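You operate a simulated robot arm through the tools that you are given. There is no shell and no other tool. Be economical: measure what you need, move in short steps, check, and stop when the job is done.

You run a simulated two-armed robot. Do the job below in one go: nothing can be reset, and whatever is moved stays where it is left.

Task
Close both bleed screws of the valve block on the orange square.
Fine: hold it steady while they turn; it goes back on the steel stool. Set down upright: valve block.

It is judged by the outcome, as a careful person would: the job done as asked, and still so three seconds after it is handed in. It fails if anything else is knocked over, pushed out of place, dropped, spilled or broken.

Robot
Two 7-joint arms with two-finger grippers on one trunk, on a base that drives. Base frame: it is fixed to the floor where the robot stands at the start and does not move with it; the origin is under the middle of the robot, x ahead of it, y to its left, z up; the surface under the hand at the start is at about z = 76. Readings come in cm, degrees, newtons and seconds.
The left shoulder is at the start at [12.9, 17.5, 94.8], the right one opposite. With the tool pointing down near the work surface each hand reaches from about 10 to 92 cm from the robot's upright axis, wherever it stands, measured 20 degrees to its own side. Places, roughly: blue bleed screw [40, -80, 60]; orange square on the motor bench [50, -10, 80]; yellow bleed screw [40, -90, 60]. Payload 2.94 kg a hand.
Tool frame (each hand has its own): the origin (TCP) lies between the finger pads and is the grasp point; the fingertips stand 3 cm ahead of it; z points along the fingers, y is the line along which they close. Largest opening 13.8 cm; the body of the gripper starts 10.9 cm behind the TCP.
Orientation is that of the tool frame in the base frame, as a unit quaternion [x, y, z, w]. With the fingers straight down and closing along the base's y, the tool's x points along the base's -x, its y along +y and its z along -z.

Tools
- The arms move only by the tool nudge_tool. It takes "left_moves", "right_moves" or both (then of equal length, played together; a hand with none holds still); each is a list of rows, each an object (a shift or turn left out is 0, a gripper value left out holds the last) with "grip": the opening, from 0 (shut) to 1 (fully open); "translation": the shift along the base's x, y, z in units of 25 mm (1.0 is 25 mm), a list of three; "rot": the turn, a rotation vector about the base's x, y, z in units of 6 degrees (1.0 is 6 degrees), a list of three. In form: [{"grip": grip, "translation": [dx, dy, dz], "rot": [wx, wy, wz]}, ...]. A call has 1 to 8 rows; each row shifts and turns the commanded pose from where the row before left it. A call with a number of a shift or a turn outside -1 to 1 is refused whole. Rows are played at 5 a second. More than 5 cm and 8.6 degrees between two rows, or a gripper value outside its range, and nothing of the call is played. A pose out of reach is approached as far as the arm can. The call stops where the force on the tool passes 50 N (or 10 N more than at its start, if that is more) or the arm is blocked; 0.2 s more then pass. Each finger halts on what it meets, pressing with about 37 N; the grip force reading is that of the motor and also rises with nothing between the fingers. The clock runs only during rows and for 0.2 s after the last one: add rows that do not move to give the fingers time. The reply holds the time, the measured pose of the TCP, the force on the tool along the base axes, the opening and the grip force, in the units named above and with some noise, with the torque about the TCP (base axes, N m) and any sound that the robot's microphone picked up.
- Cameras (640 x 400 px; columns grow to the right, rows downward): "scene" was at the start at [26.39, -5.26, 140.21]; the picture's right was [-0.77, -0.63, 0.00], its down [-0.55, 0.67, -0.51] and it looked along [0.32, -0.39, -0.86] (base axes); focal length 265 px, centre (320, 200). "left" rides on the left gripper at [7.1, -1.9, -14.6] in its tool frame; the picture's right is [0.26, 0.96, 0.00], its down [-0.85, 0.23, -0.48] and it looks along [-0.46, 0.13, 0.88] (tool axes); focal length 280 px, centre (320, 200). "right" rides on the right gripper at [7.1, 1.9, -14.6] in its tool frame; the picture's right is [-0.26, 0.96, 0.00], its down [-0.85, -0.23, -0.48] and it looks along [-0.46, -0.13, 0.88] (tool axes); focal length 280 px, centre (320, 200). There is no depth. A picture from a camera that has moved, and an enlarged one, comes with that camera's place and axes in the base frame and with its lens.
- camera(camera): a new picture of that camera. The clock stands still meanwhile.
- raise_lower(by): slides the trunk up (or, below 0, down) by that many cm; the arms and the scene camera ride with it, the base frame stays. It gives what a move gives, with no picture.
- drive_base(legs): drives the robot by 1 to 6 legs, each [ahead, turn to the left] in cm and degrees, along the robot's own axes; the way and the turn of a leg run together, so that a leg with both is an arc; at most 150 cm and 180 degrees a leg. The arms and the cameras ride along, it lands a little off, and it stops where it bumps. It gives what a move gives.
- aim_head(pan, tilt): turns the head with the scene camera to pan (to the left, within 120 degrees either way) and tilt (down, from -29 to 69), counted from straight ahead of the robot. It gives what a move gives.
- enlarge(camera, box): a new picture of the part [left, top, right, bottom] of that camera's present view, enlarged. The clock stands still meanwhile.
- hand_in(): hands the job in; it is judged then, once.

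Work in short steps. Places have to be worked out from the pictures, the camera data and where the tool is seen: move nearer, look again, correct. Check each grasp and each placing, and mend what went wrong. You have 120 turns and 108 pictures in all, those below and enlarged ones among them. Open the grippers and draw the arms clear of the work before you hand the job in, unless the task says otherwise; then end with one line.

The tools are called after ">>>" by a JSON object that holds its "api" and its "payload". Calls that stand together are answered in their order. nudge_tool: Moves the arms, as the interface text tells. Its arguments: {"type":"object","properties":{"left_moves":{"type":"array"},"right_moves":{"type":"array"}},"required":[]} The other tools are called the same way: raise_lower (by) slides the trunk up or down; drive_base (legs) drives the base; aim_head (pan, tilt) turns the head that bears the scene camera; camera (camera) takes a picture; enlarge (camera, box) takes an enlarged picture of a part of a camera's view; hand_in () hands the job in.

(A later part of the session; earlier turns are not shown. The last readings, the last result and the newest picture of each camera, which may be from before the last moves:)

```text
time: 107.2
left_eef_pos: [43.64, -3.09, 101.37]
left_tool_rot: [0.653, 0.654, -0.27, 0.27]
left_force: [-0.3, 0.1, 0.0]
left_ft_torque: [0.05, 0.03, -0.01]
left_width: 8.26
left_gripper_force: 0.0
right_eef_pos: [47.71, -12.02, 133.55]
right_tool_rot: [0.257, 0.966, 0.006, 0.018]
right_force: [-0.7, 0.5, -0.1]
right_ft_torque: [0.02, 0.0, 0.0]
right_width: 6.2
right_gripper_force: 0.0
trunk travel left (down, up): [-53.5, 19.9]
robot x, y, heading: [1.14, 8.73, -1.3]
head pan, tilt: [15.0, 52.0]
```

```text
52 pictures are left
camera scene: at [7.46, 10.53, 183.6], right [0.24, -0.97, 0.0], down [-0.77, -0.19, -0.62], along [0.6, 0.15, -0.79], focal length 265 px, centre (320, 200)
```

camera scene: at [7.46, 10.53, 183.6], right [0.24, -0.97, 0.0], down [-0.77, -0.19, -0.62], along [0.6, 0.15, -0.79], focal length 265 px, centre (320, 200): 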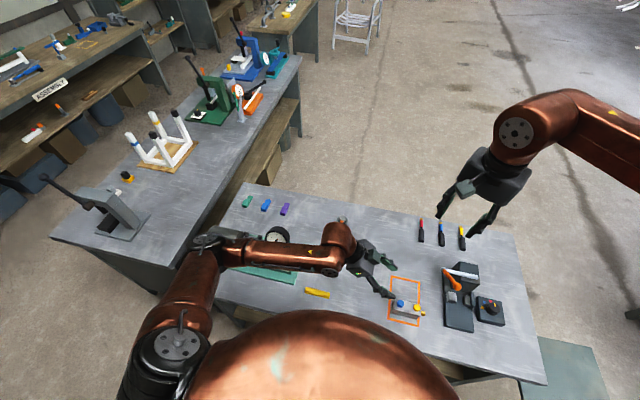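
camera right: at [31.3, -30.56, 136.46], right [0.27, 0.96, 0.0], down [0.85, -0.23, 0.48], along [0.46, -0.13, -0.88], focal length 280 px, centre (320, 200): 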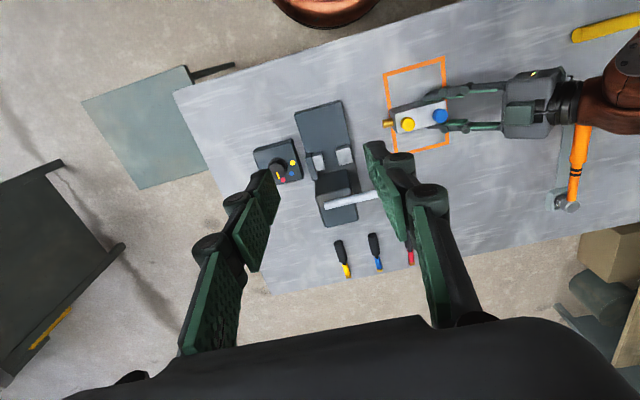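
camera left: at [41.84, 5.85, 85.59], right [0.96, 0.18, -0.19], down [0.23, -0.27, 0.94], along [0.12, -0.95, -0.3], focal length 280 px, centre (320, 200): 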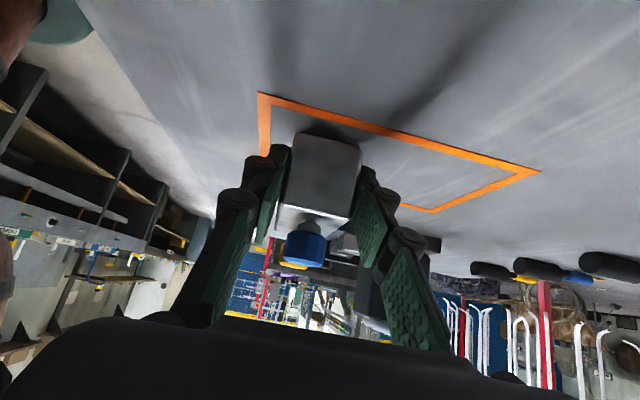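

Clear. I continue down to the pre-grasp position.

>>> {"api": "nudge_tool", "payload": {"left_moves": [{"translation": [0, 0, -1]}, {"translation": [0, 0, -1]}, {"translation": [0, 0, -1]}, {"translation": [0, 0, -1]}, {"translation": [0, 0, -1]}, {"translation": [0, 0, -0.8]}]}}

>>> {"api": "camera", "payload": {"camera": "left"}}

>>> {"api": "camera", "payload": {"camera": "scene"}}

```text
time: 108.6
left_eef_pos: [43.57, -3.13, 87.12]
left_tool_rot: [0.653, 0.654, -0.27, 0.269]
left_force: [-0.3, -0.1, -0.4]
left_ft_torque: [0.02, -0.01, -0.01]
left_width: 8.27
left_gripper_force: 0.0
right_eef_pos: [47.65, -12.02, 133.64]
right_tool_rot: [0.258, 0.966, 0.005, 0.018]
right_force: [-0.4, 0.0, -0.8]
right_ft_torque: [-0.04, -0.01, -0.01]
right_width: 6.22
right_gripper_force: 0.0
trunk travel left (down, up): [-53.5, 19.9]
robot x, y, heading: [1.07, 8.96, -1.0]
head pan, tilt: [15.0, 52.0]
```

```text
51 pictures are left
camera left: at [41.72, 12.28, 92.4], right [0.96, 0.19, -0.19], down [0.23, -0.26, 0.94], along [0.12, -0.95, -0.3], focal length 280 px, centre (320, 200)
```

left: 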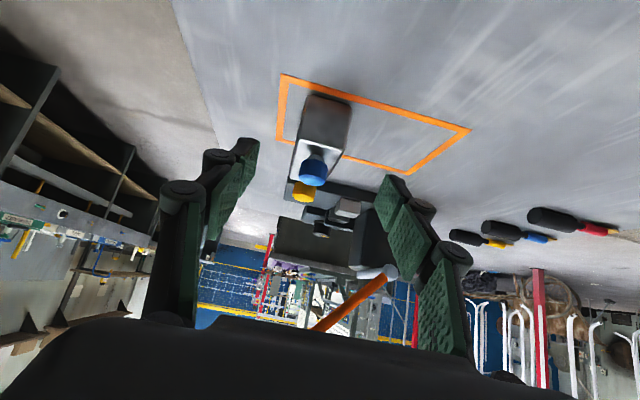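

```text
50 pictures are left
camera scene: at [7.48, 10.5, 183.6], right [0.24, -0.97, 0.0], down [-0.77, -0.19, -0.62], along [0.6, 0.15, -0.79], focal length 265 px, centre (320, 200)
```

scene: 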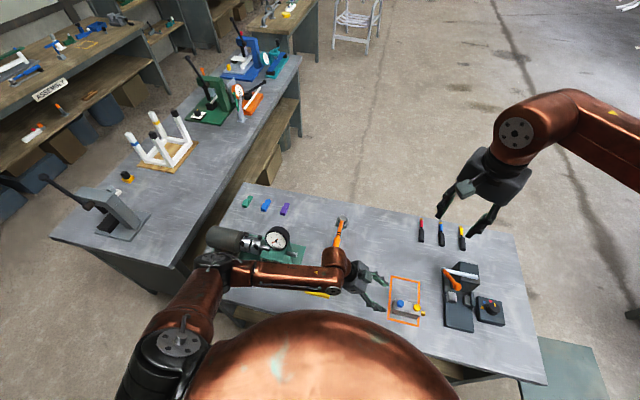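

Positioned as before. I slide in and grip the block's end again.

>>> {"api": "nudge_tool", "payload": {"left_moves": [{"translation": [0.03, -0.64, -0.76]}, {"translation": [0, -0.64, -0.76]}, {"translation": [0, -0.64, -0.76]}, {"translation": [0, -0.64, -0.74]}, {}]}}

>>> {"api": "nudge_tool", "payload": {"left_moves": [{"grip": 0.35}, {"grip": 0.2}, {"grip": 0.2}, {"grip": 0.2}, {"grip": 0.2}, {"grip": 0.2}]}}

>>> {"api": "nudge_tool", "payload": {"right_moves": [{"translation": [-0.2, -0.2, -1]}, {"translation": [-0.2, -0.2, -1]}, {"translation": [-0.2, -0.2, -1]}, {"translation": [-0.2, -0.2, -1]}, {"translation": [-0.2, -0.2, -1]}, {"translation": [-0.2, -0.2, -1]}, {"translation": [-0.2, -0.2, -1]}, {"translation": [-0.2, -0.2, -1]}]}}

>>> {"api": "camera", "payload": {"camera": "right"}}

```text
time: 109.8
left_eef_pos: [43.61, -9.59, 79.49]
left_tool_rot: [0.653, 0.654, -0.271, 0.27]
left_force: [0.3, 0.1, 0.0]
left_ft_torque: [-0.02, 0.0, 0.0]
left_width: 8.26
left_gripper_force: 0.0
right_eef_pos: [47.5, -11.81, 133.65]
right_tool_rot: [0.257, 0.966, 0.006, 0.018]
right_force: [0.5, -0.2, 0.0]
right_ft_torque: [0.04, -0.02, 0.01]
right_width: 6.22
right_gripper_force: 0.1
trunk travel left (down, up): [-53.5, 19.9]
robot x, y, heading: [1.22, 8.83, -1.1]
head pan, tilt: [15.0, 52.0]
```

```text
time: 111.2
left_eef_pos: [43.67, -9.59, 79.49]
left_tool_rot: [0.653, 0.654, -0.271, 0.269]
left_force: [0.5, 0.4, 1.1]
left_ft_torque: [-0.06, 0.04, 0.03]
left_width: 4.32
left_gripper_force: 37.3
right_eef_pos: [47.62, -11.94, 133.58]
right_tool_rot: [0.257, 0.966, 0.004, 0.017]
right_force: [-0.5, 0.4, 0.0]
right_ft_torque: [0.02, 0.0, 0.02]
right_width: 6.22
right_gripper_force: 0.1
trunk travel left (down, up): [-53.5, 19.9]
robot x, y, heading: [1.12, 8.73, -1.1]
head pan, tilt: [15.0, 52.0]
```

```text
time: 113.0
left_eef_pos: [43.52, -9.51, 79.55]
left_tool_rot: [0.653, 0.654, -0.271, 0.27]
left_force: [1.4, -0.4, 1.0]
left_ft_torque: [-0.03, 0.01, 0.04]
left_width: 4.31
left_gripper_force: 36.9
right_eef_pos: [43.63, -15.88, 113.57]
right_tool_rot: [0.257, 0.966, 0.006, 0.017]
right_force: [0.5, 0.5, 0.0]
right_ft_torque: [0.01, 0.02, -0.03]
right_width: 6.22
right_gripper_force: 0.1
trunk travel left (down, up): [-53.5, 19.9]
robot x, y, heading: [1.49, 8.56, -1.3]
head pan, tilt: [15.0, 52.0]
```

```text
49 pictures are left
camera right: at [37.89, -10.7, 128.04], right [0.71, 0.71, 0.03], down [0.6, -0.62, 0.5], along [0.37, -0.33, -0.87], focal length 280 px, centre (320, 200)
```

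right: 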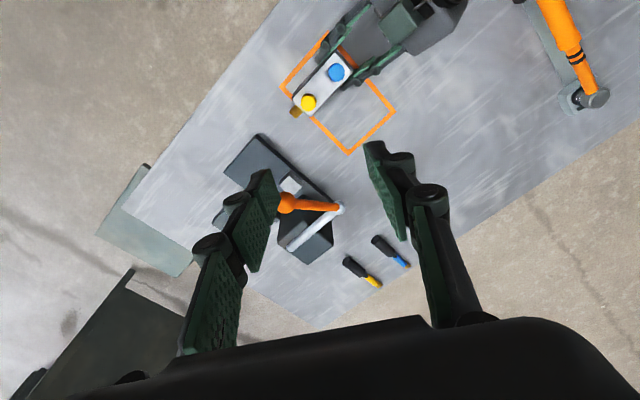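

Both hands are now in reach. The yellow knob is at about (43.4,−16.2). I yaw the right hand positive to leave room for clockwise strokes, and come lower.

>>> {"api": "nudge_tool", "payload": {"right_moves": [{"translation": [0, 0, -0.7], "rot": [0, 0.34, 0]}, {"translation": [0, 0, -0.7], "rot": [0, 0, 1]}, {"translation": [0, 0, -0.7], "rot": [0, 0, 1]}, {"translation": [0, 0, -0.7], "rot": [0, 0, 1]}, {"translation": [0, 0, -0.7], "rot": [0, 0, 1]}, {"translation": [0, 0, -0.7], "rot": [0, 0, 1]}, {"translation": [0, 0, -0.7], "rot": [0, 0, 1]}, {"translation": [0, 0, -0.7], "rot": [0, 0, 1]}]}}

>>> {"api": "camera", "payload": {"camera": "right"}}

```text
time: 114.8
left_eef_pos: [43.71, -9.61, 79.57]
left_tool_rot: [0.654, 0.653, -0.272, 0.269]
left_force: [-0.3, -1.2, 1.9]
left_ft_torque: [-0.16, 0.11, 0.04]
left_width: 4.33
left_gripper_force: 37.5
right_eef_pos: [40.53, -19.96, 103.86]
right_tool_rot: [-0.108, 0.994, 0.002, 0.0]
right_force: [-0.2, 0.5, 0.6]
right_ft_torque: [0.01, -0.01, -0.02]
right_width: 6.17
right_gripper_force: 0.1
right hand out of reach, approached as far as the arm can: row 3, 4, 5, 6, 7, 8
trunk travel left (down, up): [-53.5, 19.9]
robot x, y, heading: [1.14, 8.85, -0.9]
head pan, tilt: [15.0, 52.0]
```

```text
48 pictures are left
camera right: at [33.08, -19.62, 118.4], right [0.05, 1.0, 0.0], down [0.88, -0.05, 0.48], along [0.48, -0.02, -0.88], focal length 280 px, centre (320, 200)
```

right: 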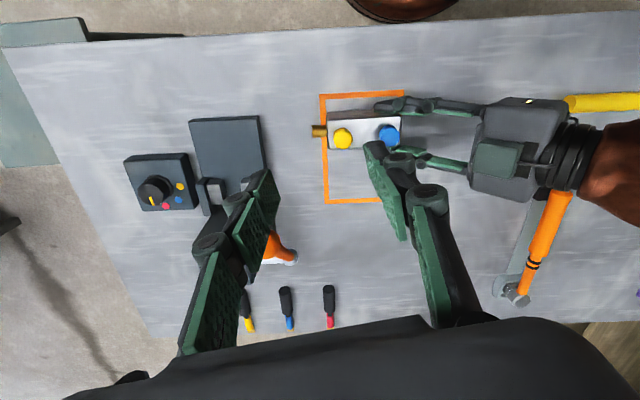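

Positive yaw is wrist-limited, so I will use negative yaws. I rotate back and centre over the yellow knob.

>>> {"api": "nudge_tool", "payload": {"right_moves": [{"translation": [0.17, 0.2, 0], "rot": [0, 0, -1]}, {"translation": [0.17, 0.2, 0], "rot": [0, 0, -1]}, {"translation": [0.17, 0.2, 0], "rot": [0, 0, -1]}, {"translation": [0.17, 0.2, 0], "rot": [0, 0, -1]}, {"translation": [0.17, 0.2, 0], "rot": [0, 0, -1]}, {"translation": [0.17, 0.2, 0], "rot": [0, 0, -1]}, {"translation": [0.1, 0.2, 0], "rot": [0, 0, -1]}]}}

>>> {"api": "nudge_tool", "payload": {"right_moves": [{"translation": [0, 0, -0.5], "rot": [0, 0, -1]}, {"translation": [0, 0, -0.5], "rot": [0, 0, -1]}]}}

>>> {"api": "camera", "payload": {"camera": "right"}}

```text
time: 116.4
left_eef_pos: [43.52, -9.57, 79.57]
left_tool_rot: [0.653, 0.654, -0.271, 0.269]
left_force: [0.2, -1.1, 2.2]
left_ft_torque: [-0.1, 0.06, 0.03]
left_width: 4.31
left_gripper_force: 37.1
right_eef_pos: [41.7, -18.47, 105.82]
right_tool_rot: [0.257, 0.966, 0.002, 0.0]
right_force: [0.2, 0.4, 0.4]
right_ft_torque: [0.0, 0.01, 0.0]
right_width: 6.22
right_gripper_force: 0.0
right hand out of reach, approached as far as the arm can: row 1, 2, 3, 4, 5, 6, 7
trunk travel left (down, up): [-53.5, 19.9]
robot x, y, heading: [1.05, 8.35, -1.5]
head pan, tilt: [15.0, 52.0]
```

```text
time: 117.0
left_eef_pos: [43.58, -9.62, 79.59]
left_tool_rot: [0.654, 0.653, -0.272, 0.269]
left_force: [-0.7, -0.6, 1.8]
left_ft_torque: [-0.04, 0.09, 0.01]
left_width: 4.32
left_gripper_force: 37.2
right_eef_pos: [41.01, -19.47, 104.45]
right_tool_rot: [0.357, 0.934, 0.001, 0.001]
right_force: [0.1, 0.2, 0.2]
right_ft_torque: [0.0, 0.02, -0.03]
right_width: 6.27
right_gripper_force: 0.0
right hand out of reach, approached as far as the arm can: row 1, 2
trunk travel left (down, up): [-53.5, 19.9]
robot x, y, heading: [0.98, 8.63, -1.2]
head pan, tilt: [15.0, 52.0]
```

```text
47 pictures are left
camera right: at [36.92, -13.34, 119.15], right [0.84, 0.54, 0.0], down [0.48, -0.74, 0.48], along [0.26, -0.4, -0.88], focal length 280 px, centre (320, 200)
```

right: 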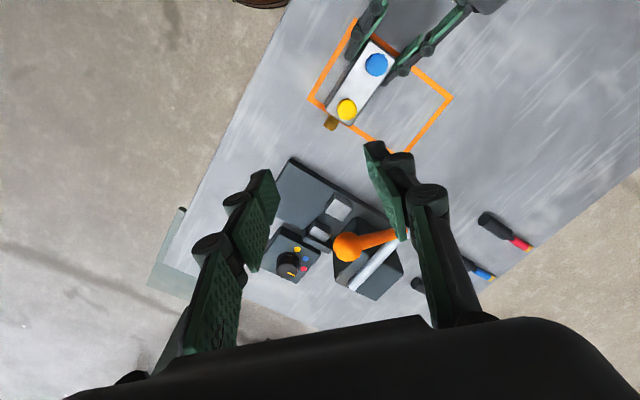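

The limit is being low while close to the body. I try it from farther out: move forward, descend there, then pull in toward the knob.

>>> {"api": "nudge_tool", "payload": {"right_moves": [{"translation": [0, 0.3, 1]}, {"translation": [0.5, 0.5, 1]}, {"translation": [1, 0.5, 1]}, {"translation": [1, 0.3, 0]}, {"translation": [1, 0.3, 0]}, {"translation": [1, 0.2, 0]}, {"translation": [1, 0.2, 0]}, {"translation": [1, 0, 0]}]}}

>>> {"api": "nudge_tool", "payload": {"right_moves": [{"translation": [0, 0, -0.8]}, {"translation": [0, 0, -0.8]}, {"translation": [0, 0, -0.8]}, {"translation": [0, 0, -0.8]}, {"translation": [0, 0, -0.8]}]}}

>>> {"api": "camera", "payload": {"camera": "scene"}}

```text
time: 118.8
left_eef_pos: [43.59, -9.53, 79.44]
left_tool_rot: [0.653, 0.654, -0.271, 0.269]
left_force: [-0.1, -0.1, 3.0]
left_ft_torque: [0.03, 0.06, -0.01]
left_width: 4.32
left_gripper_force: 36.5
right_eef_pos: [50.92, -19.4, 115.94]
right_tool_rot: [0.356, 0.935, 0.0, 0.001]
right_force: [0.6, -0.4, 0.1]
right_ft_torque: [-0.03, -0.01, -0.03]
right_width: 6.2
right_gripper_force: 0.0
right hand out of reach, approached as far as the arm can: row 4, 5, 6, 7, 8
trunk travel left (down, up): [-53.5, 19.9]
robot x, y, heading: [1.22, 8.91, -1.2]
head pan, tilt: [15.0, 52.0]
```

```text
time: 120.0
left_eef_pos: [43.49, -9.64, 79.51]
left_tool_rot: [0.654, 0.653, -0.271, 0.269]
left_force: [1.0, 0.0, 1.4]
left_ft_torque: [-0.01, -0.01, 0.07]
left_width: 4.32
left_gripper_force: 36.9
right_eef_pos: [47.73, -21.93, 108.04]
right_tool_rot: [0.357, 0.934, 0.002, 0.001]
right_force: [-0.5, 0.5, 1.0]
right_ft_torque: [-0.02, -0.01, 0.02]
right_width: 6.22
right_gripper_force: 0.1
right hand out of reach, approached as far as the arm can: row 1, 2, 3, 4, 5
trunk travel left (down, up): [-53.5, 19.9]
robot x, y, heading: [1.15, 8.57, -1.1]
head pan, tilt: [15.0, 52.0]
```

```text
46 pictures are left
camera scene: at [7.44, 10.5, 183.6], right [0.24, -0.97, 0.0], down [-0.77, -0.19, -0.62], along [0.6, 0.15, -0.79], focal length 265 px, centre (320, 200)
```

scene: 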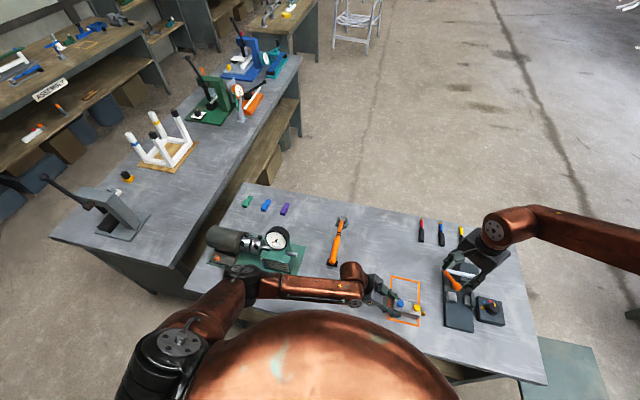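

I look at the right arm's posture to understand the limit.

>>> {"api": "aim_head", "payload": {"pan": -60, "tilt": 40}}

>>> {"api": "camera", "payload": {"camera": "scene"}}

```text
time: 121.4
left_eef_pos: [43.54, -9.49, 79.58]
left_tool_rot: [0.653, 0.653, -0.271, 0.269]
left_force: [0.4, 0.0, 1.0]
left_ft_torque: [-0.05, 0.01, 0.01]
left_width: 4.31
left_gripper_force: 37.2
right_eef_pos: [47.73, -22.02, 108.12]
right_tool_rot: [0.357, 0.934, 0.002, 0.001]
right_force: [-0.4, 0.8, -0.6]
right_ft_torque: [-0.01, 0.02, 0.02]
right_width: 6.23
right_gripper_force: 0.0
trunk travel left (down, up): [-53.5, 19.9]
robot x, y, heading: [1.03, 8.45, -1.2]
head pan, tilt: [-60.0, 40.0]
```

```text
45 pictures are left
camera scene: at [4.27, 1.26, 185.28], right [-0.88, -0.48, 0.0], down [-0.31, 0.56, -0.77], along [0.37, -0.67, -0.64], focal length 265 px, centre (320, 200)
```

scene: 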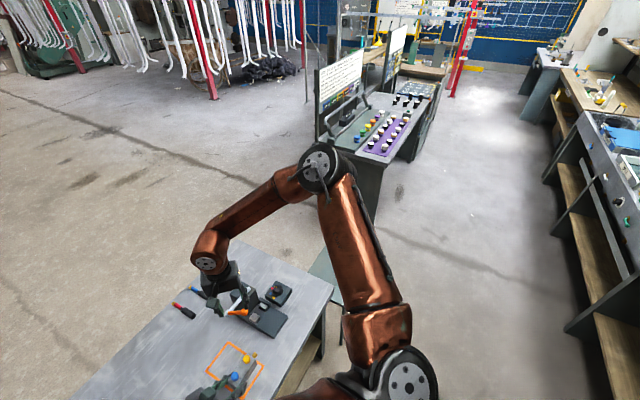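

The right elbow is too high because the trunk is far up: the rated reach holds with the trunk low and the work farther ahead. I release and retract the left hand, back the robot 17 cm straight off the bench, and then lower the trunk.

>>> {"api": "nudge_tool", "payload": {"left_moves": [{"grip": 0.4}, {"grip": 0.6}, {"grip": 0.6}, {"translation": [0, 0.7, 0.7]}, {"translation": [0, 0.7, 0.7]}, {"translation": [0, 0.7, 0.7]}, {"translation": [0, 0.7, 0.7]}, {"translation": [0, 0.3, 1]}], "right_moves": [{}, {}, {"translation": [0, 0, 0.5]}, {"translation": [0, 0, 0.5]}, {"translation": [0, 0, 0.5]}, {"translation": [0, 0, 0.5]}, {}, {}]}}

>>> {"api": "nudge_tool", "payload": {"left_moves": [{"translation": [0, 0, 1]}, {"translation": [0, 0, 1]}, {"translation": [0, 0, 1]}, {"translation": [0, 0, 1]}, {"translation": [0, 0, 1]}, {"translation": [0, 0, 1]}, {"translation": [0, 0, 1]}, {"translation": [0, 0, 1]}], "right_moves": [{"translation": [0, -0.3, 0.5]}, {"translation": [0, -0.3, 0.5]}, {"translation": [0, -0.3, 0.5]}, {"translation": [0, -0.3, 0.5]}, {"translation": [0, -0.3, 0.5]}, {"translation": [0, -0.3, 0.5]}, {"translation": [0, -0.3, 0.5]}, {"translation": [0, -0.3, 0.5]}]}}

>>> {"api": "drive_base", "payload": {"legs": [[-17, 0]]}}

>>> {"api": "aim_head", "payload": {"pan": 5, "tilt": 45}}

>>> {"api": "camera", "payload": {"camera": "scene"}}

```text
time: 123.2
left_eef_pos: [43.86, -1.78, 89.09]
left_tool_rot: [0.653, 0.654, -0.271, 0.269]
left_force: [-0.7, -0.3, 0.0]
left_ft_torque: [0.02, 0.0, 0.0]
left_width: 8.28
left_gripper_force: 0.0
right_eef_pos: [47.82, -22.14, 113.16]
right_tool_rot: [0.357, 0.934, 0.0, 0.001]
right_force: [-0.4, 0.1, 0.5]
right_ft_torque: [-0.04, 0.03, 0.03]
right_width: 6.22
right_gripper_force: 0.1
trunk travel left (down, up): [-53.5, 19.9]
robot x, y, heading: [0.75, 8.44, -1.1]
head pan, tilt: [-60.0, 40.0]
```

```text
time: 125.0
left_eef_pos: [43.85, -1.8, 108.96]
left_tool_rot: [0.653, 0.653, -0.271, 0.27]
left_force: [0.8, -0.7, -0.2]
left_ft_torque: [-0.02, -0.03, -0.02]
left_width: 8.3
left_gripper_force: 0.0
right_eef_pos: [47.82, -28.13, 123.05]
right_tool_rot: [0.357, 0.934, 0.001, 0.001]
right_force: [-0.4, 0.0, 0.1]
right_ft_torque: [0.04, -0.04, -0.01]
right_width: 6.24
right_gripper_force: 0.1
trunk travel left (down, up): [-53.5, 19.9]
robot x, y, heading: [1.38, 8.71, -1.1]
head pan, tilt: [-60.0, 40.0]
```

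```text
time: 126.5
left_eef_pos: [26.76, -1.44, 108.89]
left_tool_rot: [0.654, 0.653, -0.272, 0.269]
left_force: [0.2, -0.5, -1.1]
left_ft_torque: [0.0, -0.01, -0.03]
left_width: 8.27
left_gripper_force: 0.1
right_eef_pos: [30.55, -28.11, 123.06]
right_tool_rot: [0.359, 0.933, 0.001, 0.0]
right_force: [0.3, 0.8, 0.1]
right_ft_torque: [0.0, 0.02, 0.0]
right_width: 6.2
right_gripper_force: 0.2
trunk travel left (down, up): [-53.5, 19.9]
robot x, y, heading: [-16.09, 9.15, -1.3]
head pan, tilt: [-60.0, 40.0]
```

```text
time: 127.9
left_eef_pos: [26.78, -1.62, 109.02]
left_tool_rot: [0.654, 0.652, -0.272, 0.269]
left_force: [0.3, -0.5, -0.5]
left_ft_torque: [0.03, 0.0, 0.0]
left_width: 8.29
left_gripper_force: 0.1
right_eef_pos: [30.54, -27.89, 123.14]
right_tool_rot: [0.358, 0.934, 0.0, 0.001]
right_force: [-0.1, 0.1, 0.4]
right_ft_torque: [-0.02, 0.01, 0.0]
right_width: 6.23
right_gripper_force: 0.1
trunk travel left (down, up): [-53.5, 19.9]
robot x, y, heading: [-16.42, 9.33, -1.7]
head pan, tilt: [5.0, 45.0]
```

```text
44 pictures are left
camera scene: at [-8.84, 9.59, 184.55], right [0.06, -1.0, 0.0], down [-0.71, -0.04, -0.71], along [0.71, 0.04, -0.71], focal length 265 px, centre (320, 200)
```

scene: 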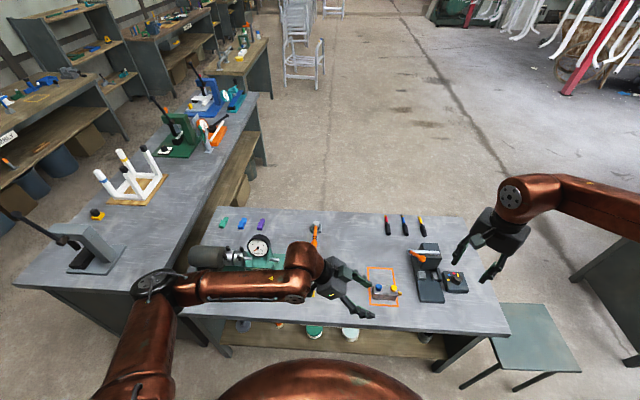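

Now I lower the trunk by 24 cm; both hands and elbows are over free space.

>>> {"api": "raise_lower", "payload": {"by": -24}}

>>> {"api": "camera", "payload": {"camera": "scene"}}

```text
time: 130.4
left_eef_pos: [26.62, -1.47, 84.96]
left_tool_rot: [0.654, 0.653, -0.27, 0.269]
left_force: [-0.3, 0.5, -0.9]
left_ft_torque: [-0.03, 0.02, 0.01]
left_width: 8.28
left_gripper_force: 0.1
right_eef_pos: [30.41, -27.96, 99.27]
right_tool_rot: [0.359, 0.933, 0.001, 0.0]
right_force: [-0.6, 0.2, -0.4]
right_ft_torque: [-0.01, -0.01, 0.02]
right_width: 6.21
right_gripper_force: 0.2
trunk travel left (down, up): [-29.5, 43.9]
robot x, y, heading: [-15.94, 9.0, -1.3]
head pan, tilt: [5.0, 45.0]
```

```text
43 pictures are left
camera scene: at [0.0, 9.4, 160.47], right [0.06, -1.0, 0.0], down [-0.71, -0.04, -0.71], along [0.71, 0.04, -0.71], focal length 265 px, centre (320, 200)
```

scene: 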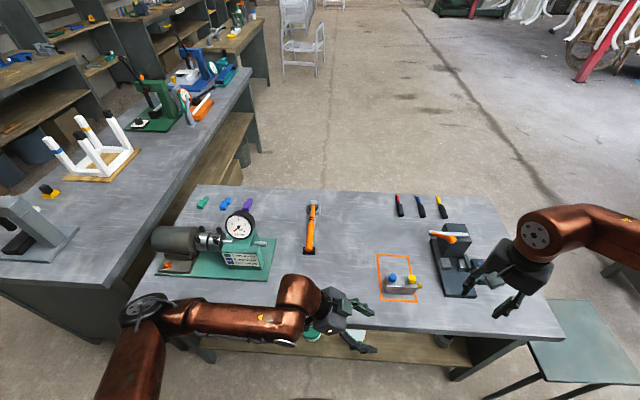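

Test the right arm now: raise a little and go above the yellow knob.

>>> {"api": "nudge_tool", "payload": {"right_moves": [{"translation": [0, 0.3, 1]}, {"translation": [0.2, 0.7, 1]}, {"translation": [0.8, 0.8, 0.5]}, {"translation": [0.9, 0.8, 0]}, {"translation": [0.9, 0.8, 0]}, {"translation": [0.9, 0.8, 0]}, {"translation": [0.9, 0.5, 0]}, {"translation": [0.6, 0, 0]}]}}

>>> {"api": "nudge_tool", "payload": {"right_moves": [{"translation": [0, 0, -1]}, {"translation": [0, 0, -1]}, {"translation": [0, 0, -1]}]}}

>>> {"api": "camera", "payload": {"camera": "right"}}

```text
time: 132.2
left_eef_pos: [26.81, -1.56, 85.0]
left_tool_rot: [0.655, 0.652, -0.272, 0.269]
left_force: [0.6, 0.2, 0.4]
left_ft_torque: [-0.01, -0.03, 0.01]
left_width: 8.27
left_gripper_force: 0.0
right_eef_pos: [41.69, -18.29, 105.46]
right_tool_rot: [0.36, 0.933, 0.0, -0.001]
right_force: [-0.5, 0.0, -0.5]
right_ft_torque: [0.04, 0.01, -0.01]
right_width: 6.2
right_gripper_force: 0.0
right hand out of reach, approached as far as the arm can: row 7, 8
trunk travel left (down, up): [-29.5, 43.9]
robot x, y, heading: [-16.14, 9.06, -1.4]
head pan, tilt: [5.0, 45.0]
```

```text
time: 133.0
left_eef_pos: [26.67, -1.51, 84.98]
left_tool_rot: [0.655, 0.652, -0.271, 0.268]
left_force: [-0.3, 0.1, -0.6]
left_ft_torque: [0.01, -0.01, 0.0]
left_width: 8.28
left_gripper_force: 0.1
right_eef_pos: [41.52, -18.29, 98.09]
right_tool_rot: [0.359, 0.933, 0.001, 0.0]
right_force: [0.1, -0.7, 0.2]
right_ft_torque: [-0.01, 0.0, 0.02]
right_width: 6.21
right_gripper_force: 0.1
trunk travel left (down, up): [-29.5, 43.9]
robot x, y, heading: [-16.31, 8.97, -1.2]
head pan, tilt: [5.0, 45.0]
```

```text
42 pictures are left
camera right: at [37.51, -12.15, 112.76], right [0.84, 0.54, 0.0], down [0.47, -0.74, 0.48], along [0.26, -0.4, -0.88], focal length 280 px, centre (320, 200)
```

right: 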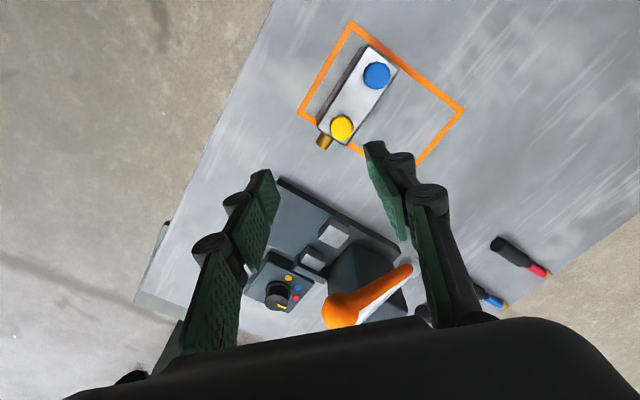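

At lower height it goes. The yellow knob is now measured at (43.2,−17.0), blue at (43.3,−11.1). I move over the yellow.

>>> {"api": "nudge_tool", "payload": {"right_moves": [{"translation": [0.35, 0.26, 0]}, {"translation": [0.35, 0.26, -0.3]}, {}]}}

>>> {"api": "nudge_tool", "payload": {"right_moves": [{"translation": [0, 0.5, 0]}, {"translation": [0, 0.5, 0]}, {"translation": [0, 0.5, 0]}, {"translation": [0, 0.5, 0]}, {"translation": [0, 0.4, 0]}]}}

```text
time: 133.8
left_eef_pos: [26.81, -1.61, 84.95]
left_tool_rot: [0.655, 0.652, -0.271, 0.269]
left_force: [0.2, -0.2, 1.2]
left_ft_torque: [0.0, -0.02, 0.01]
left_width: 8.27
left_gripper_force: 0.1
right_eef_pos: [41.6, -18.18, 97.51]
right_tool_rot: [0.36, 0.933, 0.002, 0.0]
right_force: [-0.1, 0.0, 0.1]
right_ft_torque: [-0.01, -0.02, -0.02]
right_width: 6.21
right_gripper_force: 0.1
right hand out of reach, approached as far as the arm can: row 1, 2
trunk travel left (down, up): [-29.5, 43.9]
robot x, y, heading: [-16.29, 9.16, -1.3]
head pan, tilt: [5.0, 45.0]
```

```text
time: 135.0
left_eef_pos: [26.65, -1.46, 84.93]
left_tool_rot: [0.654, 0.652, -0.272, 0.269]
left_force: [0.2, 0.7, 0.6]
left_ft_torque: [0.03, 0.02, 0.01]
left_width: 8.29
left_gripper_force: 0.0
right_eef_pos: [38.58, -14.77, 98.02]
right_tool_rot: [0.357, 0.934, 0.002, 0.001]
right_force: [-0.3, -0.7, 0.3]
right_ft_torque: [0.0, 0.03, 0.02]
right_width: 6.2
right_gripper_force: 0.1
right hand out of reach, approached as far as the arm can: row 1, 2, 3, 4, 5
trunk travel left (down, up): [-29.5, 43.9]
robot x, y, heading: [-16.26, 8.71, -1.3]
head pan, tilt: [5.0, 45.0]
```

The right upper arm sticks in an elbow-out posture. I try re-posturing: swing the hand far forward-right so the elbow opens, then come back in from the front.

>>> {"api": "nudge_tool", "payload": {"right_moves": [{"translation": [0, -0.5, 1]}, {"translation": [0, -1, 1]}, {"translation": [0, -1, 1]}, {"translation": [0, -1, 1]}, {"translation": [0, -1, 0]}, {"translation": [0.5, -1, 0]}, {"translation": [0.5, -1, 0]}, {"translation": [0.5, -1, 0]}]}}

>>> {"api": "nudge_tool", "payload": {"right_moves": [{"translation": [1, -1, 0]}, {"translation": [1, -1, 0]}, {"translation": [1, -1, 0]}, {"translation": [1, -0.5, 0]}, {"translation": [1, -0.5, 0]}, {"translation": [1, -0.5, 0]}, {"translation": [1, 0, 0]}, {"translation": [1, 0, 0]}]}}

>>> {"api": "nudge_tool", "payload": {"right_moves": [{"translation": [1, 0, 0]}, {"translation": [1, 0.5, 0]}, {"translation": [1, 0.5, 0]}, {"translation": [0, 1, 0]}, {"translation": [0, 1, 0]}, {"translation": [0, 1, 0]}, {"translation": [0, 1, 0]}, {"translation": [0, 1, 0]}]}}

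```text
time: 136.8
left_eef_pos: [26.7, -1.6, 84.95]
left_tool_rot: [0.655, 0.652, -0.272, 0.268]
left_force: [0.3, -0.5, -0.3]
left_ft_torque: [0.01, 0.01, 0.01]
left_width: 8.29
left_gripper_force: 0.1
right_eef_pos: [42.3, -33.7, 108.08]
right_tool_rot: [0.358, 0.934, 0.001, 0.0]
right_force: [0.8, 0.1, 0.4]
right_ft_torque: [0.0, 0.05, -0.03]
right_width: 6.21
right_gripper_force: 0.1
trunk travel left (down, up): [-29.5, 43.9]
robot x, y, heading: [-16.34, 9.22, -1.3]
head pan, tilt: [5.0, 45.0]
```

```text
time: 138.6
left_eef_pos: [26.71, -1.55, 84.96]
left_tool_rot: [0.655, 0.652, -0.271, 0.268]
left_force: [0.4, 0.6, 0.4]
left_ft_torque: [-0.01, -0.04, -0.01]
left_width: 8.26
left_gripper_force: 0.0
right_eef_pos: [48.26, -42.61, 106.43]
right_tool_rot: [0.359, 0.934, 0.0, 0.001]
right_force: [0.1, -0.2, 1.0]
right_ft_torque: [0.0, -0.03, 0.01]
right_width: 6.24
right_gripper_force: 0.0
right hand out of reach, approached as far as the arm can: row 3, 4, 5, 6, 7, 8
trunk travel left (down, up): [-29.5, 43.9]
robot x, y, heading: [-16.04, 9.07, -1.3]
head pan, tilt: [5.0, 45.0]
```

```text
time: 140.4
left_eef_pos: [26.63, -1.51, 85.02]
left_tool_rot: [0.655, 0.652, -0.271, 0.269]
left_force: [-0.4, 0.5, 0.1]
left_ft_torque: [-0.01, 0.01, 0.0]
left_width: 8.29
left_gripper_force: 0.0
right_eef_pos: [46.85, -28.64, 106.03]
right_tool_rot: [0.358, 0.934, 0.001, 0.001]
right_force: [-0.1, 0.4, -0.9]
right_ft_torque: [-0.02, -0.02, 0.01]
right_width: 6.21
right_gripper_force: 0.0
right hand out of reach, approached as far as the arm can: row 1, 2, 3, 6, 7, 8
trunk travel left (down, up): [-29.5, 43.9]
robot x, y, heading: [-16.11, 8.94, -1.6]
head pan, tilt: [5.0, 45.0]
```

The limit shrinks inboard. The left arm did well with inward yaw, so its mirror for the right is positive yaw. I step back inside the reach and yaw the right hand to positive there.

>>> {"api": "nudge_tool", "payload": {"right_moves": [{"translation": [-1, -0.3, 0.3], "rot": [0, 0, 1]}, {"translation": [-1, -0.3, 0.3], "rot": [0, 0, 1]}, {"translation": [-1, 0, 0], "rot": [0, 0, 1]}, {"translation": [0, 0, 0], "rot": [0, 0, 1]}, {"translation": [0, 0, 0], "rot": [0, 0, 1]}, {"translation": [0, 0, 0], "rot": [0, 0, 1]}, {"translation": [0, 0, 0], "rot": [0, 0, 1]}, {"translation": [0, 0, 0], "rot": [0, 0, 1]}]}}

>>> {"api": "nudge_tool", "payload": {"right_moves": [{"rot": [0, 0, 1]}, {"rot": [0, 0, 1]}, {"rot": [0, 0, 1]}, {"rot": [0, 0, 1]}, {"rot": [0, 0, 1]}, {"rot": [0, 0, 1]}, {"rot": [0, 0, 1]}, {"rot": [0, 0, 1]}]}}

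>>> {"api": "nudge_tool", "payload": {"right_moves": [{"translation": [0.5, 0.5, 0]}, {"translation": [0.5, 0.5, 0]}, {"translation": [0.5, 0.5, 0]}, {"translation": [0.5, 0.5, 0]}, {"translation": [0.5, 0.5, 0]}, {"translation": [0, 0.5, 0]}, {"translation": [0, 0.5, 0]}]}}

```text
time: 142.2
left_eef_pos: [26.83, -1.62, 84.84]
left_tool_rot: [0.654, 0.654, -0.27, 0.267]
left_force: [0.0, -0.8, -0.5]
left_ft_torque: [0.1, -0.01, -0.01]
left_width: 8.28
left_gripper_force: 0.1
right_eef_pos: [39.42, -30.23, 107.31]
right_tool_rot: [-0.052, 0.999, 0.001, -0.001]
right_force: [0.2, 0.0, -0.1]
right_ft_torque: [0.05, 0.01, -0.03]
right_width: 6.21
right_gripper_force: 0.0
trunk travel left (down, up): [-29.5, 43.9]
robot x, y, heading: [-16.23, 9.22, -1.5]
head pan, tilt: [5.0, 45.0]
```

```text
time: 144.0
left_eef_pos: [26.72, -1.36, 84.93]
left_tool_rot: [0.654, 0.653, -0.271, 0.268]
left_force: [0.0, 0.1, -1.0]
left_ft_torque: [0.03, -0.01, -0.01]
left_width: 8.29
left_gripper_force: 0.0
right_eef_pos: [23.99, -9.56, 106.08]
right_tool_rot: [-0.451, 0.892, -0.003, 0.001]
right_force: [0.0, 0.1, 0.2]
right_ft_torque: [-0.01, -0.01, 0.01]
right_width: 6.21
right_gripper_force: 0.0
right hand out of reach, approached as far as the arm can: row 1, 2, 3, 4, 5, 6, 7, 8
trunk travel left (down, up): [-29.5, 43.9]
robot x, y, heading: [-15.79, 9.12, -1.2]
head pan, tilt: [5.0, 45.0]
```

```text
time: 145.6
left_eef_pos: [26.67, -1.58, 84.9]
left_tool_rot: [0.654, 0.653, -0.271, 0.269]
left_force: [-0.4, 0.7, -0.2]
left_ft_torque: [-0.03, -0.03, -0.01]
left_width: 8.26
left_gripper_force: 0.0
right_eef_pos: [25.98, -5.67, 105.85]
right_tool_rot: [-0.453, 0.892, 0.001, 0.0]
right_force: [-0.2, 0.1, -0.7]
right_ft_torque: [0.06, -0.02, -0.01]
right_width: 6.21
right_gripper_force: 0.0
right hand out of reach, approached as far as the arm can: row 3, 4, 5, 6, 7
trunk travel left (down, up): [-29.5, 43.9]
robot x, y, heading: [-15.77, 9.01, -1.4]
head pan, tilt: [5.0, 45.0]
```

Wrist-yaw limits govern the right arm; a pose pointing forward-left along its forearm suits it much better than straight down. So I swap roles: the right hand will hold the block from the right-front, pitched, while the dexterous left hand turns the knobs from above. First I move the right hand clear and tilt it.

>>> {"api": "nudge_tool", "payload": {"right_moves": [{"translation": [0, -0.8, 0.5]}, {"translation": [-0.2, -1, 0.3]}, {"translation": [-0.2, -1, 0]}, {"translation": [-0.2, -1, 0]}, {"translation": [0, -1, 0]}, {"translation": [0, -1, 0]}, {"translation": [0, -1, 0]}, {"translation": [0, -1, 0]}]}}

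>>> {"api": "nudge_tool", "payload": {"right_moves": [{"rot": [0.76, -0.55, 0]}, {"rot": [0.76, -0.55, 0]}, {"rot": [0.76, -0.55, 0]}, {"rot": [0.76, -0.55, 0]}, {"rot": [0.76, -0.55, 0]}, {"rot": [0.76, -0.55, 0]}, {"rot": [0.76, -0.55, 0]}, {"rot": [0.76, -0.55, 0]}]}}

>>> {"api": "camera", "payload": {"camera": "scene"}}

```text
time: 147.4
left_eef_pos: [26.5, -1.59, 84.98]
left_tool_rot: [0.655, 0.652, -0.272, 0.269]
left_force: [-0.4, -0.6, 0.0]
left_ft_torque: [0.0, 0.04, 0.01]
left_width: 8.26
left_gripper_force: 0.1
right_eef_pos: [16.92, -14.36, 108.01]
right_tool_rot: [-0.451, 0.893, -0.001, 0.0]
right_force: [0.4, -0.5, 0.7]
right_ft_torque: [0.0, 0.01, -0.02]
right_width: 6.21
right_gripper_force: 0.1
right hand out of reach, approached as far as the arm can: row 2, 3, 4, 5, 6, 7, 8
trunk travel left (down, up): [-29.5, 43.9]
robot x, y, heading: [-16.05, 9.22, -1.6]
head pan, tilt: [5.0, 45.0]
```

```text
time: 149.2
left_eef_pos: [26.64, -1.39, 85.14]
left_tool_rot: [0.655, 0.653, -0.271, 0.269]
left_force: [-1.2, 0.2, 0.5]
left_ft_torque: [0.02, -0.01, -0.01]
left_width: 8.28
left_gripper_force: 0.0
right_eef_pos: [16.78, -4.48, 109.31]
right_tool_rot: [-0.417, 0.824, 0.173, 0.341]
right_force: [0.1, 0.0, 0.0]
right_ft_torque: [-0.03, 0.0, -0.02]
right_width: 6.2
right_gripper_force: 0.0
right hand out of reach, approached as far as the arm can: row 1, 2, 3, 4, 5, 6, 7, 8
trunk travel left (down, up): [-29.5, 43.9]
robot x, y, heading: [-15.79, 9.11, -1.1]
head pan, tilt: [5.0, 45.0]
```

```text
41 pictures are left
camera scene: at [0.04, 9.38, 160.45], right [0.06, -1.0, 0.0], down [-0.71, -0.04, -0.71], along [0.71, 0.04, -0.71], focal length 265 px, centre (320, 200)
```

scene: 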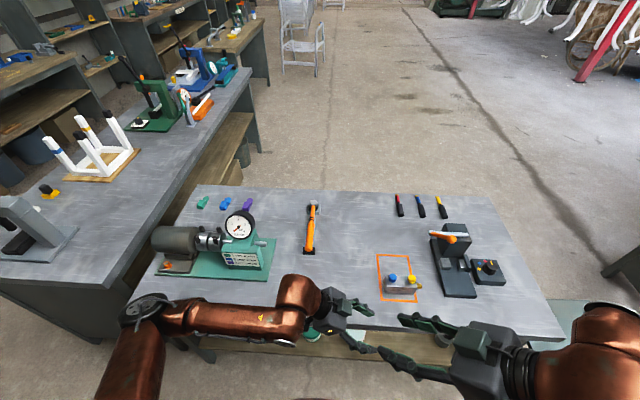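

I will instead move the base so the knobs lie well to the right arm's own side. First I straighten the right hand back to vertical, with yaw near −20.

>>> {"api": "nudge_tool", "payload": {"right_moves": [{"translation": [0, -0.3, 0.3], "rot": [-0.76, 0.55, 0]}, {"translation": [0, -0.3, 0.3], "rot": [-0.76, 0.55, 0]}, {"translation": [0, -0.3, 0], "rot": [-0.76, 0.55, 0]}, {"translation": [0, -0.3, 0], "rot": [-0.76, 0.55, 0]}, {"translation": [0, -0.3, 0], "rot": [-0.76, 0.55, 0]}, {"translation": [0, -0.3, 0], "rot": [-0.76, 0.55, 0]}, {"translation": [0, -0.3, 0], "rot": [-0.76, 0.55, 0]}, {"translation": [0, -0.3, 0], "rot": [-0.76, 0.55, 0]}]}}

>>> {"api": "nudge_tool", "payload": {"right_moves": [{"translation": [0.4, -0.7, 0], "rot": [0, 0, -1]}, {"translation": [0.4, -0.7, 0], "rot": [0, 0, -1]}, {"translation": [0.4, -0.7, 0], "rot": [0, 0, -1]}, {"translation": [0.4, -0.7, 0], "rot": [0, 0, -1]}, {"translation": [0, -0.7, 0], "rot": [0, 0, -1]}, {"translation": [0, -0.7, 0], "rot": [0, 0, -1]}, {"translation": [0, -0.7, 0], "rot": [0, 0, -1]}, {"translation": [0, -0.7, 0], "rot": [0, 0, -1]}]}}

>>> {"api": "nudge_tool", "payload": {"right_moves": [{"translation": [0.2, -0.7, 0], "rot": [0, 0, -1]}, {"translation": [0.2, -0.7, 0], "rot": [0, 0, -1]}, {"translation": [0.2, -0.7, 0], "rot": [0, 0, -1]}]}}

>>> {"api": "raise_lower", "payload": {"by": 20}}

>>> {"api": "drive_base", "payload": {"legs": [[0, -88], [-17, 0], [0, 89], [6, 0]]}}

>>> {"api": "camera", "payload": {"camera": "scene"}}

```text
time: 151.0
left_eef_pos: [26.79, -1.44, 84.99]
left_tool_rot: [0.655, 0.652, -0.271, 0.269]
left_force: [0.1, 0.3, 0.1]
left_ft_torque: [0.01, -0.04, 0.04]
left_width: 8.27
left_gripper_force: 0.1
right_eef_pos: [16.85, -10.48, 110.73]
right_tool_rot: [-0.454, 0.891, 0.0, -0.001]
right_force: [0.3, 1.2, 0.0]
right_ft_torque: [-0.01, 0.01, 0.0]
right_width: 6.2
right_gripper_force: 0.0
trunk travel left (down, up): [-29.5, 43.9]
robot x, y, heading: [-16.3, 8.9, -1.4]
head pan, tilt: [5.0, 45.0]
```

```text
time: 152.8
left_eef_pos: [26.74, -1.57, 84.97]
left_tool_rot: [0.655, 0.653, -0.271, 0.269]
left_force: [-1.3, -0.2, 0.4]
left_ft_torque: [-0.02, -0.01, 0.01]
left_width: 8.29
left_gripper_force: 0.0
right_eef_pos: [20.96, -24.7, 110.72]
right_tool_rot: [-0.052, 0.999, 0.001, 0.0]
right_force: [0.2, -0.3, -0.1]
right_ft_torque: [0.01, -0.01, 0.01]
right_width: 6.21
right_gripper_force: 0.1
trunk travel left (down, up): [-29.5, 43.9]
robot x, y, heading: [-15.52, 8.99, -1.6]
head pan, tilt: [5.0, 45.0]
```

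```text
time: 153.6
left_eef_pos: [26.65, -1.53, 84.95]
left_tool_rot: [0.654, 0.653, -0.271, 0.269]
left_force: [-0.3, 0.6, -0.4]
left_ft_torque: [0.03, 0.01, -0.05]
left_width: 8.29
left_gripper_force: 0.1
right_eef_pos: [22.33, -29.78, 110.61]
right_tool_rot: [0.106, 0.994, 0.001, 0.0]
right_force: [-0.6, 0.0, 0.3]
right_ft_torque: [0.01, 0.01, 0.03]
right_width: 6.21
right_gripper_force: 0.0
trunk travel left (down, up): [-29.5, 43.9]
robot x, y, heading: [-16.38, 9.07, -1.3]
head pan, tilt: [5.0, 45.0]
```

```text
time: 155.7
left_eef_pos: [26.61, -1.46, 104.9]
left_tool_rot: [0.654, 0.653, -0.272, 0.269]
left_force: [-0.3, -0.2, -0.2]
left_ft_torque: [-0.01, -0.02, -0.01]
left_width: 8.28
left_gripper_force: 0.1
right_eef_pos: [22.4, -29.81, 130.6]
right_tool_rot: [0.105, 0.994, 0.001, 0.001]
right_force: [-0.1, 0.3, 0.2]
right_ft_torque: [-0.01, 0.01, 0.0]
right_width: 6.23
right_gripper_force: 0.0
trunk travel left (down, up): [-49.5, 23.9]
robot x, y, heading: [-16.28, 8.88, -1.4]
head pan, tilt: [5.0, 45.0]
```

```text
time: 165.3
left_eef_pos: [31.29, 16.02, 105.46]
left_tool_rot: [0.653, 0.654, -0.265, 0.274]
left_force: [-0.8, 0.1, 1.2]
left_ft_torque: [0.1, -0.12, 0.12]
left_width: 8.28
left_gripper_force: 0.0
right_eef_pos: [27.17, -12.18, 131.2]
right_tool_rot: [0.099, 0.995, 0.003, 0.008]
right_force: [-0.4, 0.3, 0.8]
right_ft_torque: [-0.02, -0.1, 0.0]
right_width: 6.22
right_gripper_force: 0.1
trunk travel left (down, up): [-49.5, 23.9]
robot x, y, heading: [-10.12, 26.45, -0.9]
head pan, tilt: [5.0, 45.0]
```

```text
40 pictures are left
camera scene: at [-3.55, 26.63, 180.61], right [0.07, -1.0, 0.0], down [-0.7, -0.05, -0.71], along [0.71, 0.05, -0.7], focal length 265 px, centre (320, 200)
```

scene: 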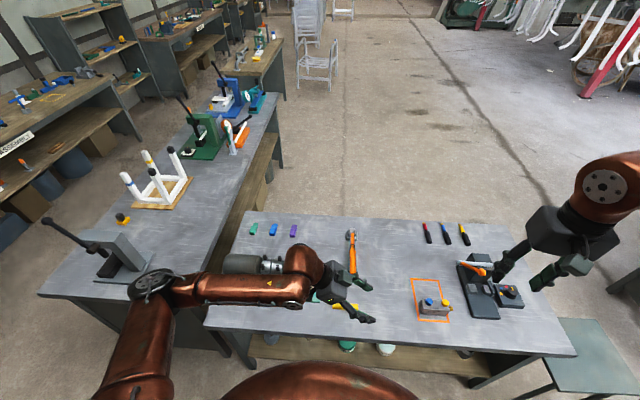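

Both hands are clear. I lower the trunk 14 cm and test the right hand above the yellow knob.

>>> {"api": "raise_lower", "payload": {"by": -14}}

>>> {"api": "nudge_tool", "payload": {"right_moves": [{"translation": [1, -0.25, -0.4], "rot": [0, 0.15, 0]}, {"translation": [1, -0.25, -0.4]}, {"translation": [1, -0.25, -0.4]}, {"translation": [1, -0.25, -0.4]}, {"translation": [1, -0.25, -0.4]}, {"translation": [1, -0.25, -0.4]}, {"translation": [0.45, -0.3, -0.5]}]}}

>>> {"api": "nudge_tool", "payload": {"right_moves": [{"translation": [0, 0, -1]}, {"translation": [0, 0, -1]}, {"translation": [0, 0, -1]}, {"translation": [0, 0, -1]}]}}

>>> {"api": "camera", "payload": {"camera": "right"}}

```text
time: 167.0
left_eef_pos: [32.14, 16.11, 91.25]
left_tool_rot: [0.652, 0.655, -0.269, 0.272]
left_force: [0.3, -0.3, 0.1]
left_ft_torque: [0.01, 0.01, -0.01]
left_width: 8.28
left_gripper_force: 0.0
right_eef_pos: [28.01, -12.28, 116.94]
right_tool_rot: [0.099, 0.995, 0.002, 0.005]
right_force: [-0.6, -0.2, 0.5]
right_ft_torque: [-0.03, -0.02, -0.01]
right_width: 6.2
right_gripper_force: 0.1
trunk travel left (down, up): [-35.5, 37.9]
robot x, y, heading: [-10.18, 26.25, -0.6]
head pan, tilt: [5.0, 45.0]
```

```text
time: 168.6
left_eef_pos: [32.08, 16.01, 91.18]
left_tool_rot: [0.653, 0.654, -0.27, 0.27]
left_force: [0.0, -0.7, 0.0]
left_ft_torque: [-0.02, 0.01, -0.01]
left_width: 8.28
left_gripper_force: 0.0
right_eef_pos: [44.2, -16.69, 109.52]
right_tool_rot: [0.097, 0.995, 0.0, -0.004]
right_force: [1.2, 0.7, 0.3]
right_ft_torque: [-0.01, 0.0, 0.01]
right_width: 6.21
right_gripper_force: 0.1
trunk travel left (down, up): [-35.5, 37.9]
robot x, y, heading: [-10.4, 25.96, -0.6]
head pan, tilt: [5.0, 45.0]
```

```text
time: 169.6
left_eef_pos: [32.11, 16.02, 91.16]
left_tool_rot: [0.653, 0.654, -0.269, 0.271]
left_force: [-1.0, -0.2, -0.3]
left_ft_torque: [0.02, 0.01, -0.02]
left_width: 8.27
left_gripper_force: 0.0
right_eef_pos: [44.19, -16.73, 99.64]
right_tool_rot: [0.099, 0.995, 0.001, -0.003]
right_force: [-0.6, -0.4, -0.8]
right_ft_torque: [0.01, 0.02, 0.0]
right_width: 6.21
right_gripper_force: 0.1
trunk travel left (down, up): [-35.5, 37.9]
robot x, y, heading: [-10.03, 26.12, -0.8]
head pan, tilt: [5.0, 45.0]
```

```text
39 pictures are left
camera right: at [37.71, -13.55, 114.3], right [0.45, 0.9, 0.0], down [0.79, -0.39, 0.47], along [0.42, -0.21, -0.88], focal length 280 px, centre (320, 200)
```

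right: 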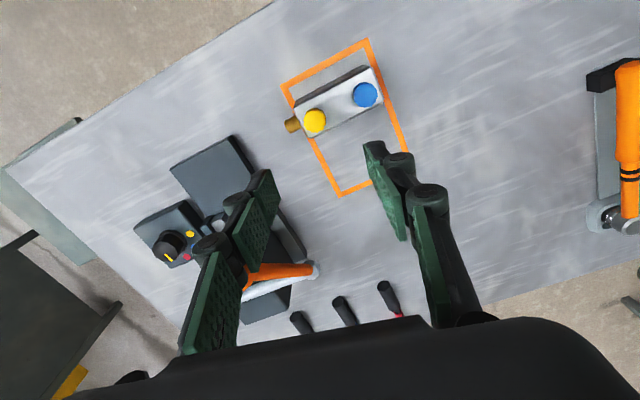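

The right hand reaches easily now. I bring the left hand back to its pre-grasp behind the block and check elbow clearance.

>>> {"api": "nudge_tool", "payload": {"left_moves": [{"translation": [0.575, -0.5, 0.3]}, {"translation": [0.575, -0.9, 0.3]}, {"translation": [0.575, -0.9, 0]}, {"translation": [0.575, -0.9, 0]}, {"translation": [0.575, -0.9, 0]}, {"translation": [0.575, -0.9, 0]}, {"translation": [0.575, -0.9, 0]}, {"translation": [0.575, -0.9, 0]}]}}

>>> {"api": "camera", "payload": {"camera": "scene"}}

>>> {"api": "camera", "payload": {"camera": "left"}}

```text
time: 171.4
left_eef_pos: [43.65, -1.15, 92.53]
left_tool_rot: [0.653, 0.655, -0.268, 0.27]
left_force: [0.3, -0.3, -0.1]
left_ft_torque: [0.01, -0.01, 0.0]
left_width: 8.29
left_gripper_force: 0.0
right_eef_pos: [44.31, -16.94, 99.61]
right_tool_rot: [0.099, 0.995, 0.002, -0.004]
right_force: [-0.1, -0.2, 0.0]
right_ft_torque: [0.01, 0.03, -0.01]
right_width: 6.21
right_gripper_force: 0.1
trunk travel left (down, up): [-35.5, 37.9]
robot x, y, heading: [-10.44, 26.03, -0.6]
head pan, tilt: [5.0, 45.0]
```

```text
38 pictures are left
camera scene: at [2.63, 26.48, 166.54], right [0.07, -1.0, 0.0], down [-0.71, -0.05, -0.71], along [0.7, 0.05, -0.71], focal length 265 px, centre (320, 200)
```

scene: 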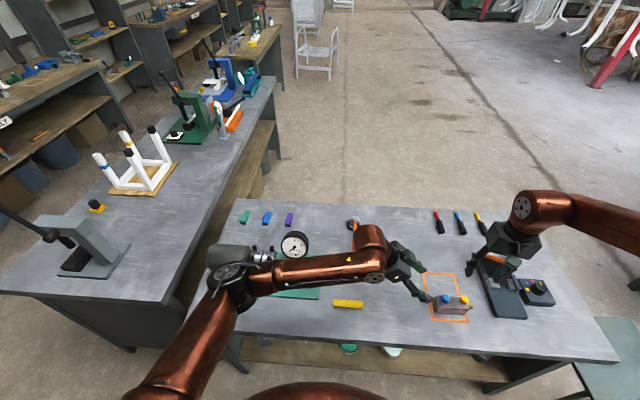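

```text
37 pictures are left
camera left: at [41.63, 14.22, 97.83], right [0.96, 0.19, -0.18], down [0.23, -0.27, 0.94], along [0.13, -0.95, -0.3], focal length 280 px, centre (320, 200)
```

left: 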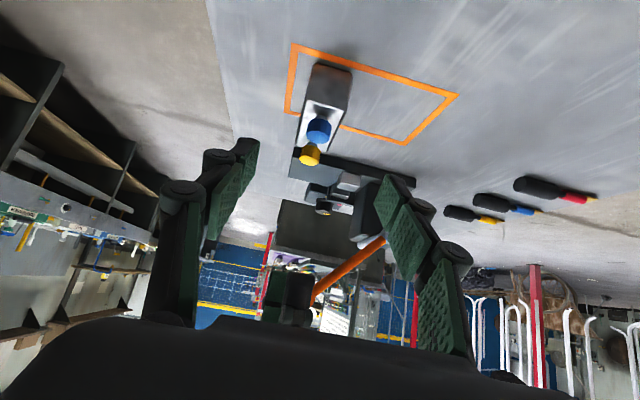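

Clearances are good, and the block is in the gripper's mid-plane. I slide the left hand in and grip.

>>> {"api": "nudge_tool", "payload": {"left_moves": [{"translation": [0, -0.2, -0.9]}, {"translation": [0, -0.4, -0.9]}, {"translation": [0, -0.7, -0.85]}, {"translation": [0, -0.75, -0.85]}, {"translation": [0, -0.75, -0.85]}, {"translation": [0, -0.74, -0.85]}, {}]}}

>>> {"api": "nudge_tool", "payload": {"left_moves": [{"grip": 0.35}, {"grip": 0.15}, {"grip": 0.15}, {"grip": 0.15}, {"grip": 0.15}, {"grip": 0.15}]}}

>>> {"api": "camera", "payload": {"camera": "right"}}

>>> {"api": "camera", "payload": {"camera": "scene"}}

```text
time: 173.0
left_eef_pos: [43.7, -9.85, 79.57]
left_tool_rot: [0.653, 0.654, -0.269, 0.272]
left_force: [0.0, 0.3, 0.0]
left_ft_torque: [-0.01, -0.02, -0.02]
left_width: 8.29
left_gripper_force: 0.0
right_eef_pos: [44.17, -16.78, 99.54]
right_tool_rot: [0.098, 0.995, 0.001, -0.003]
right_force: [-0.1, 0.5, -0.7]
right_ft_torque: [-0.03, 0.01, 0.0]
right_width: 6.2
right_gripper_force: 0.1
trunk travel left (down, up): [-35.5, 37.9]
robot x, y, heading: [-10.06, 26.0, -0.8]
head pan, tilt: [5.0, 45.0]
```

```text
time: 174.4
left_eef_pos: [43.71, -9.9, 79.69]
left_tool_rot: [0.653, 0.655, -0.269, 0.271]
left_force: [0.2, 0.2, 0.9]
left_ft_torque: [-0.01, -0.04, -0.06]
left_width: 4.31
left_gripper_force: 37.1
right_eef_pos: [44.28, -16.87, 99.71]
right_tool_rot: [0.098, 0.995, 0.001, -0.004]
right_force: [0.2, 0.0, 1.0]
right_ft_torque: [0.01, 0.01, -0.02]
right_width: 6.19
right_gripper_force: 0.0
trunk travel left (down, up): [-35.5, 37.9]
robot x, y, heading: [-10.02, 26.32, -0.6]
head pan, tilt: [5.0, 45.0]
```

```text
36 pictures are left
camera right: at [37.69, -13.58, 114.34], right [0.45, 0.9, 0.0], down [0.79, -0.39, 0.47], along [0.42, -0.21, -0.88], focal length 280 px, centre (320, 200)
```

right: 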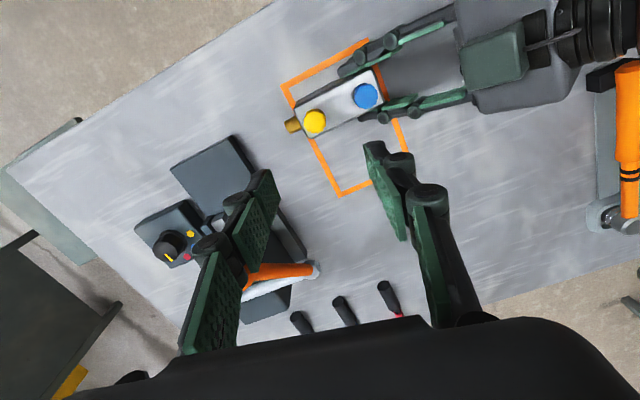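

```text
35 pictures are left
camera scene: at [2.58, 26.6, 166.55], right [0.07, -1.0, 0.0], down [-0.71, -0.05, -0.71], along [0.7, 0.05, -0.71], focal length 265 px, centre (320, 200)
```

scene: 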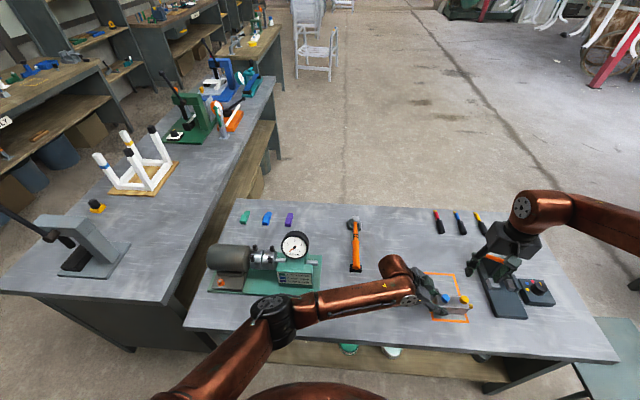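

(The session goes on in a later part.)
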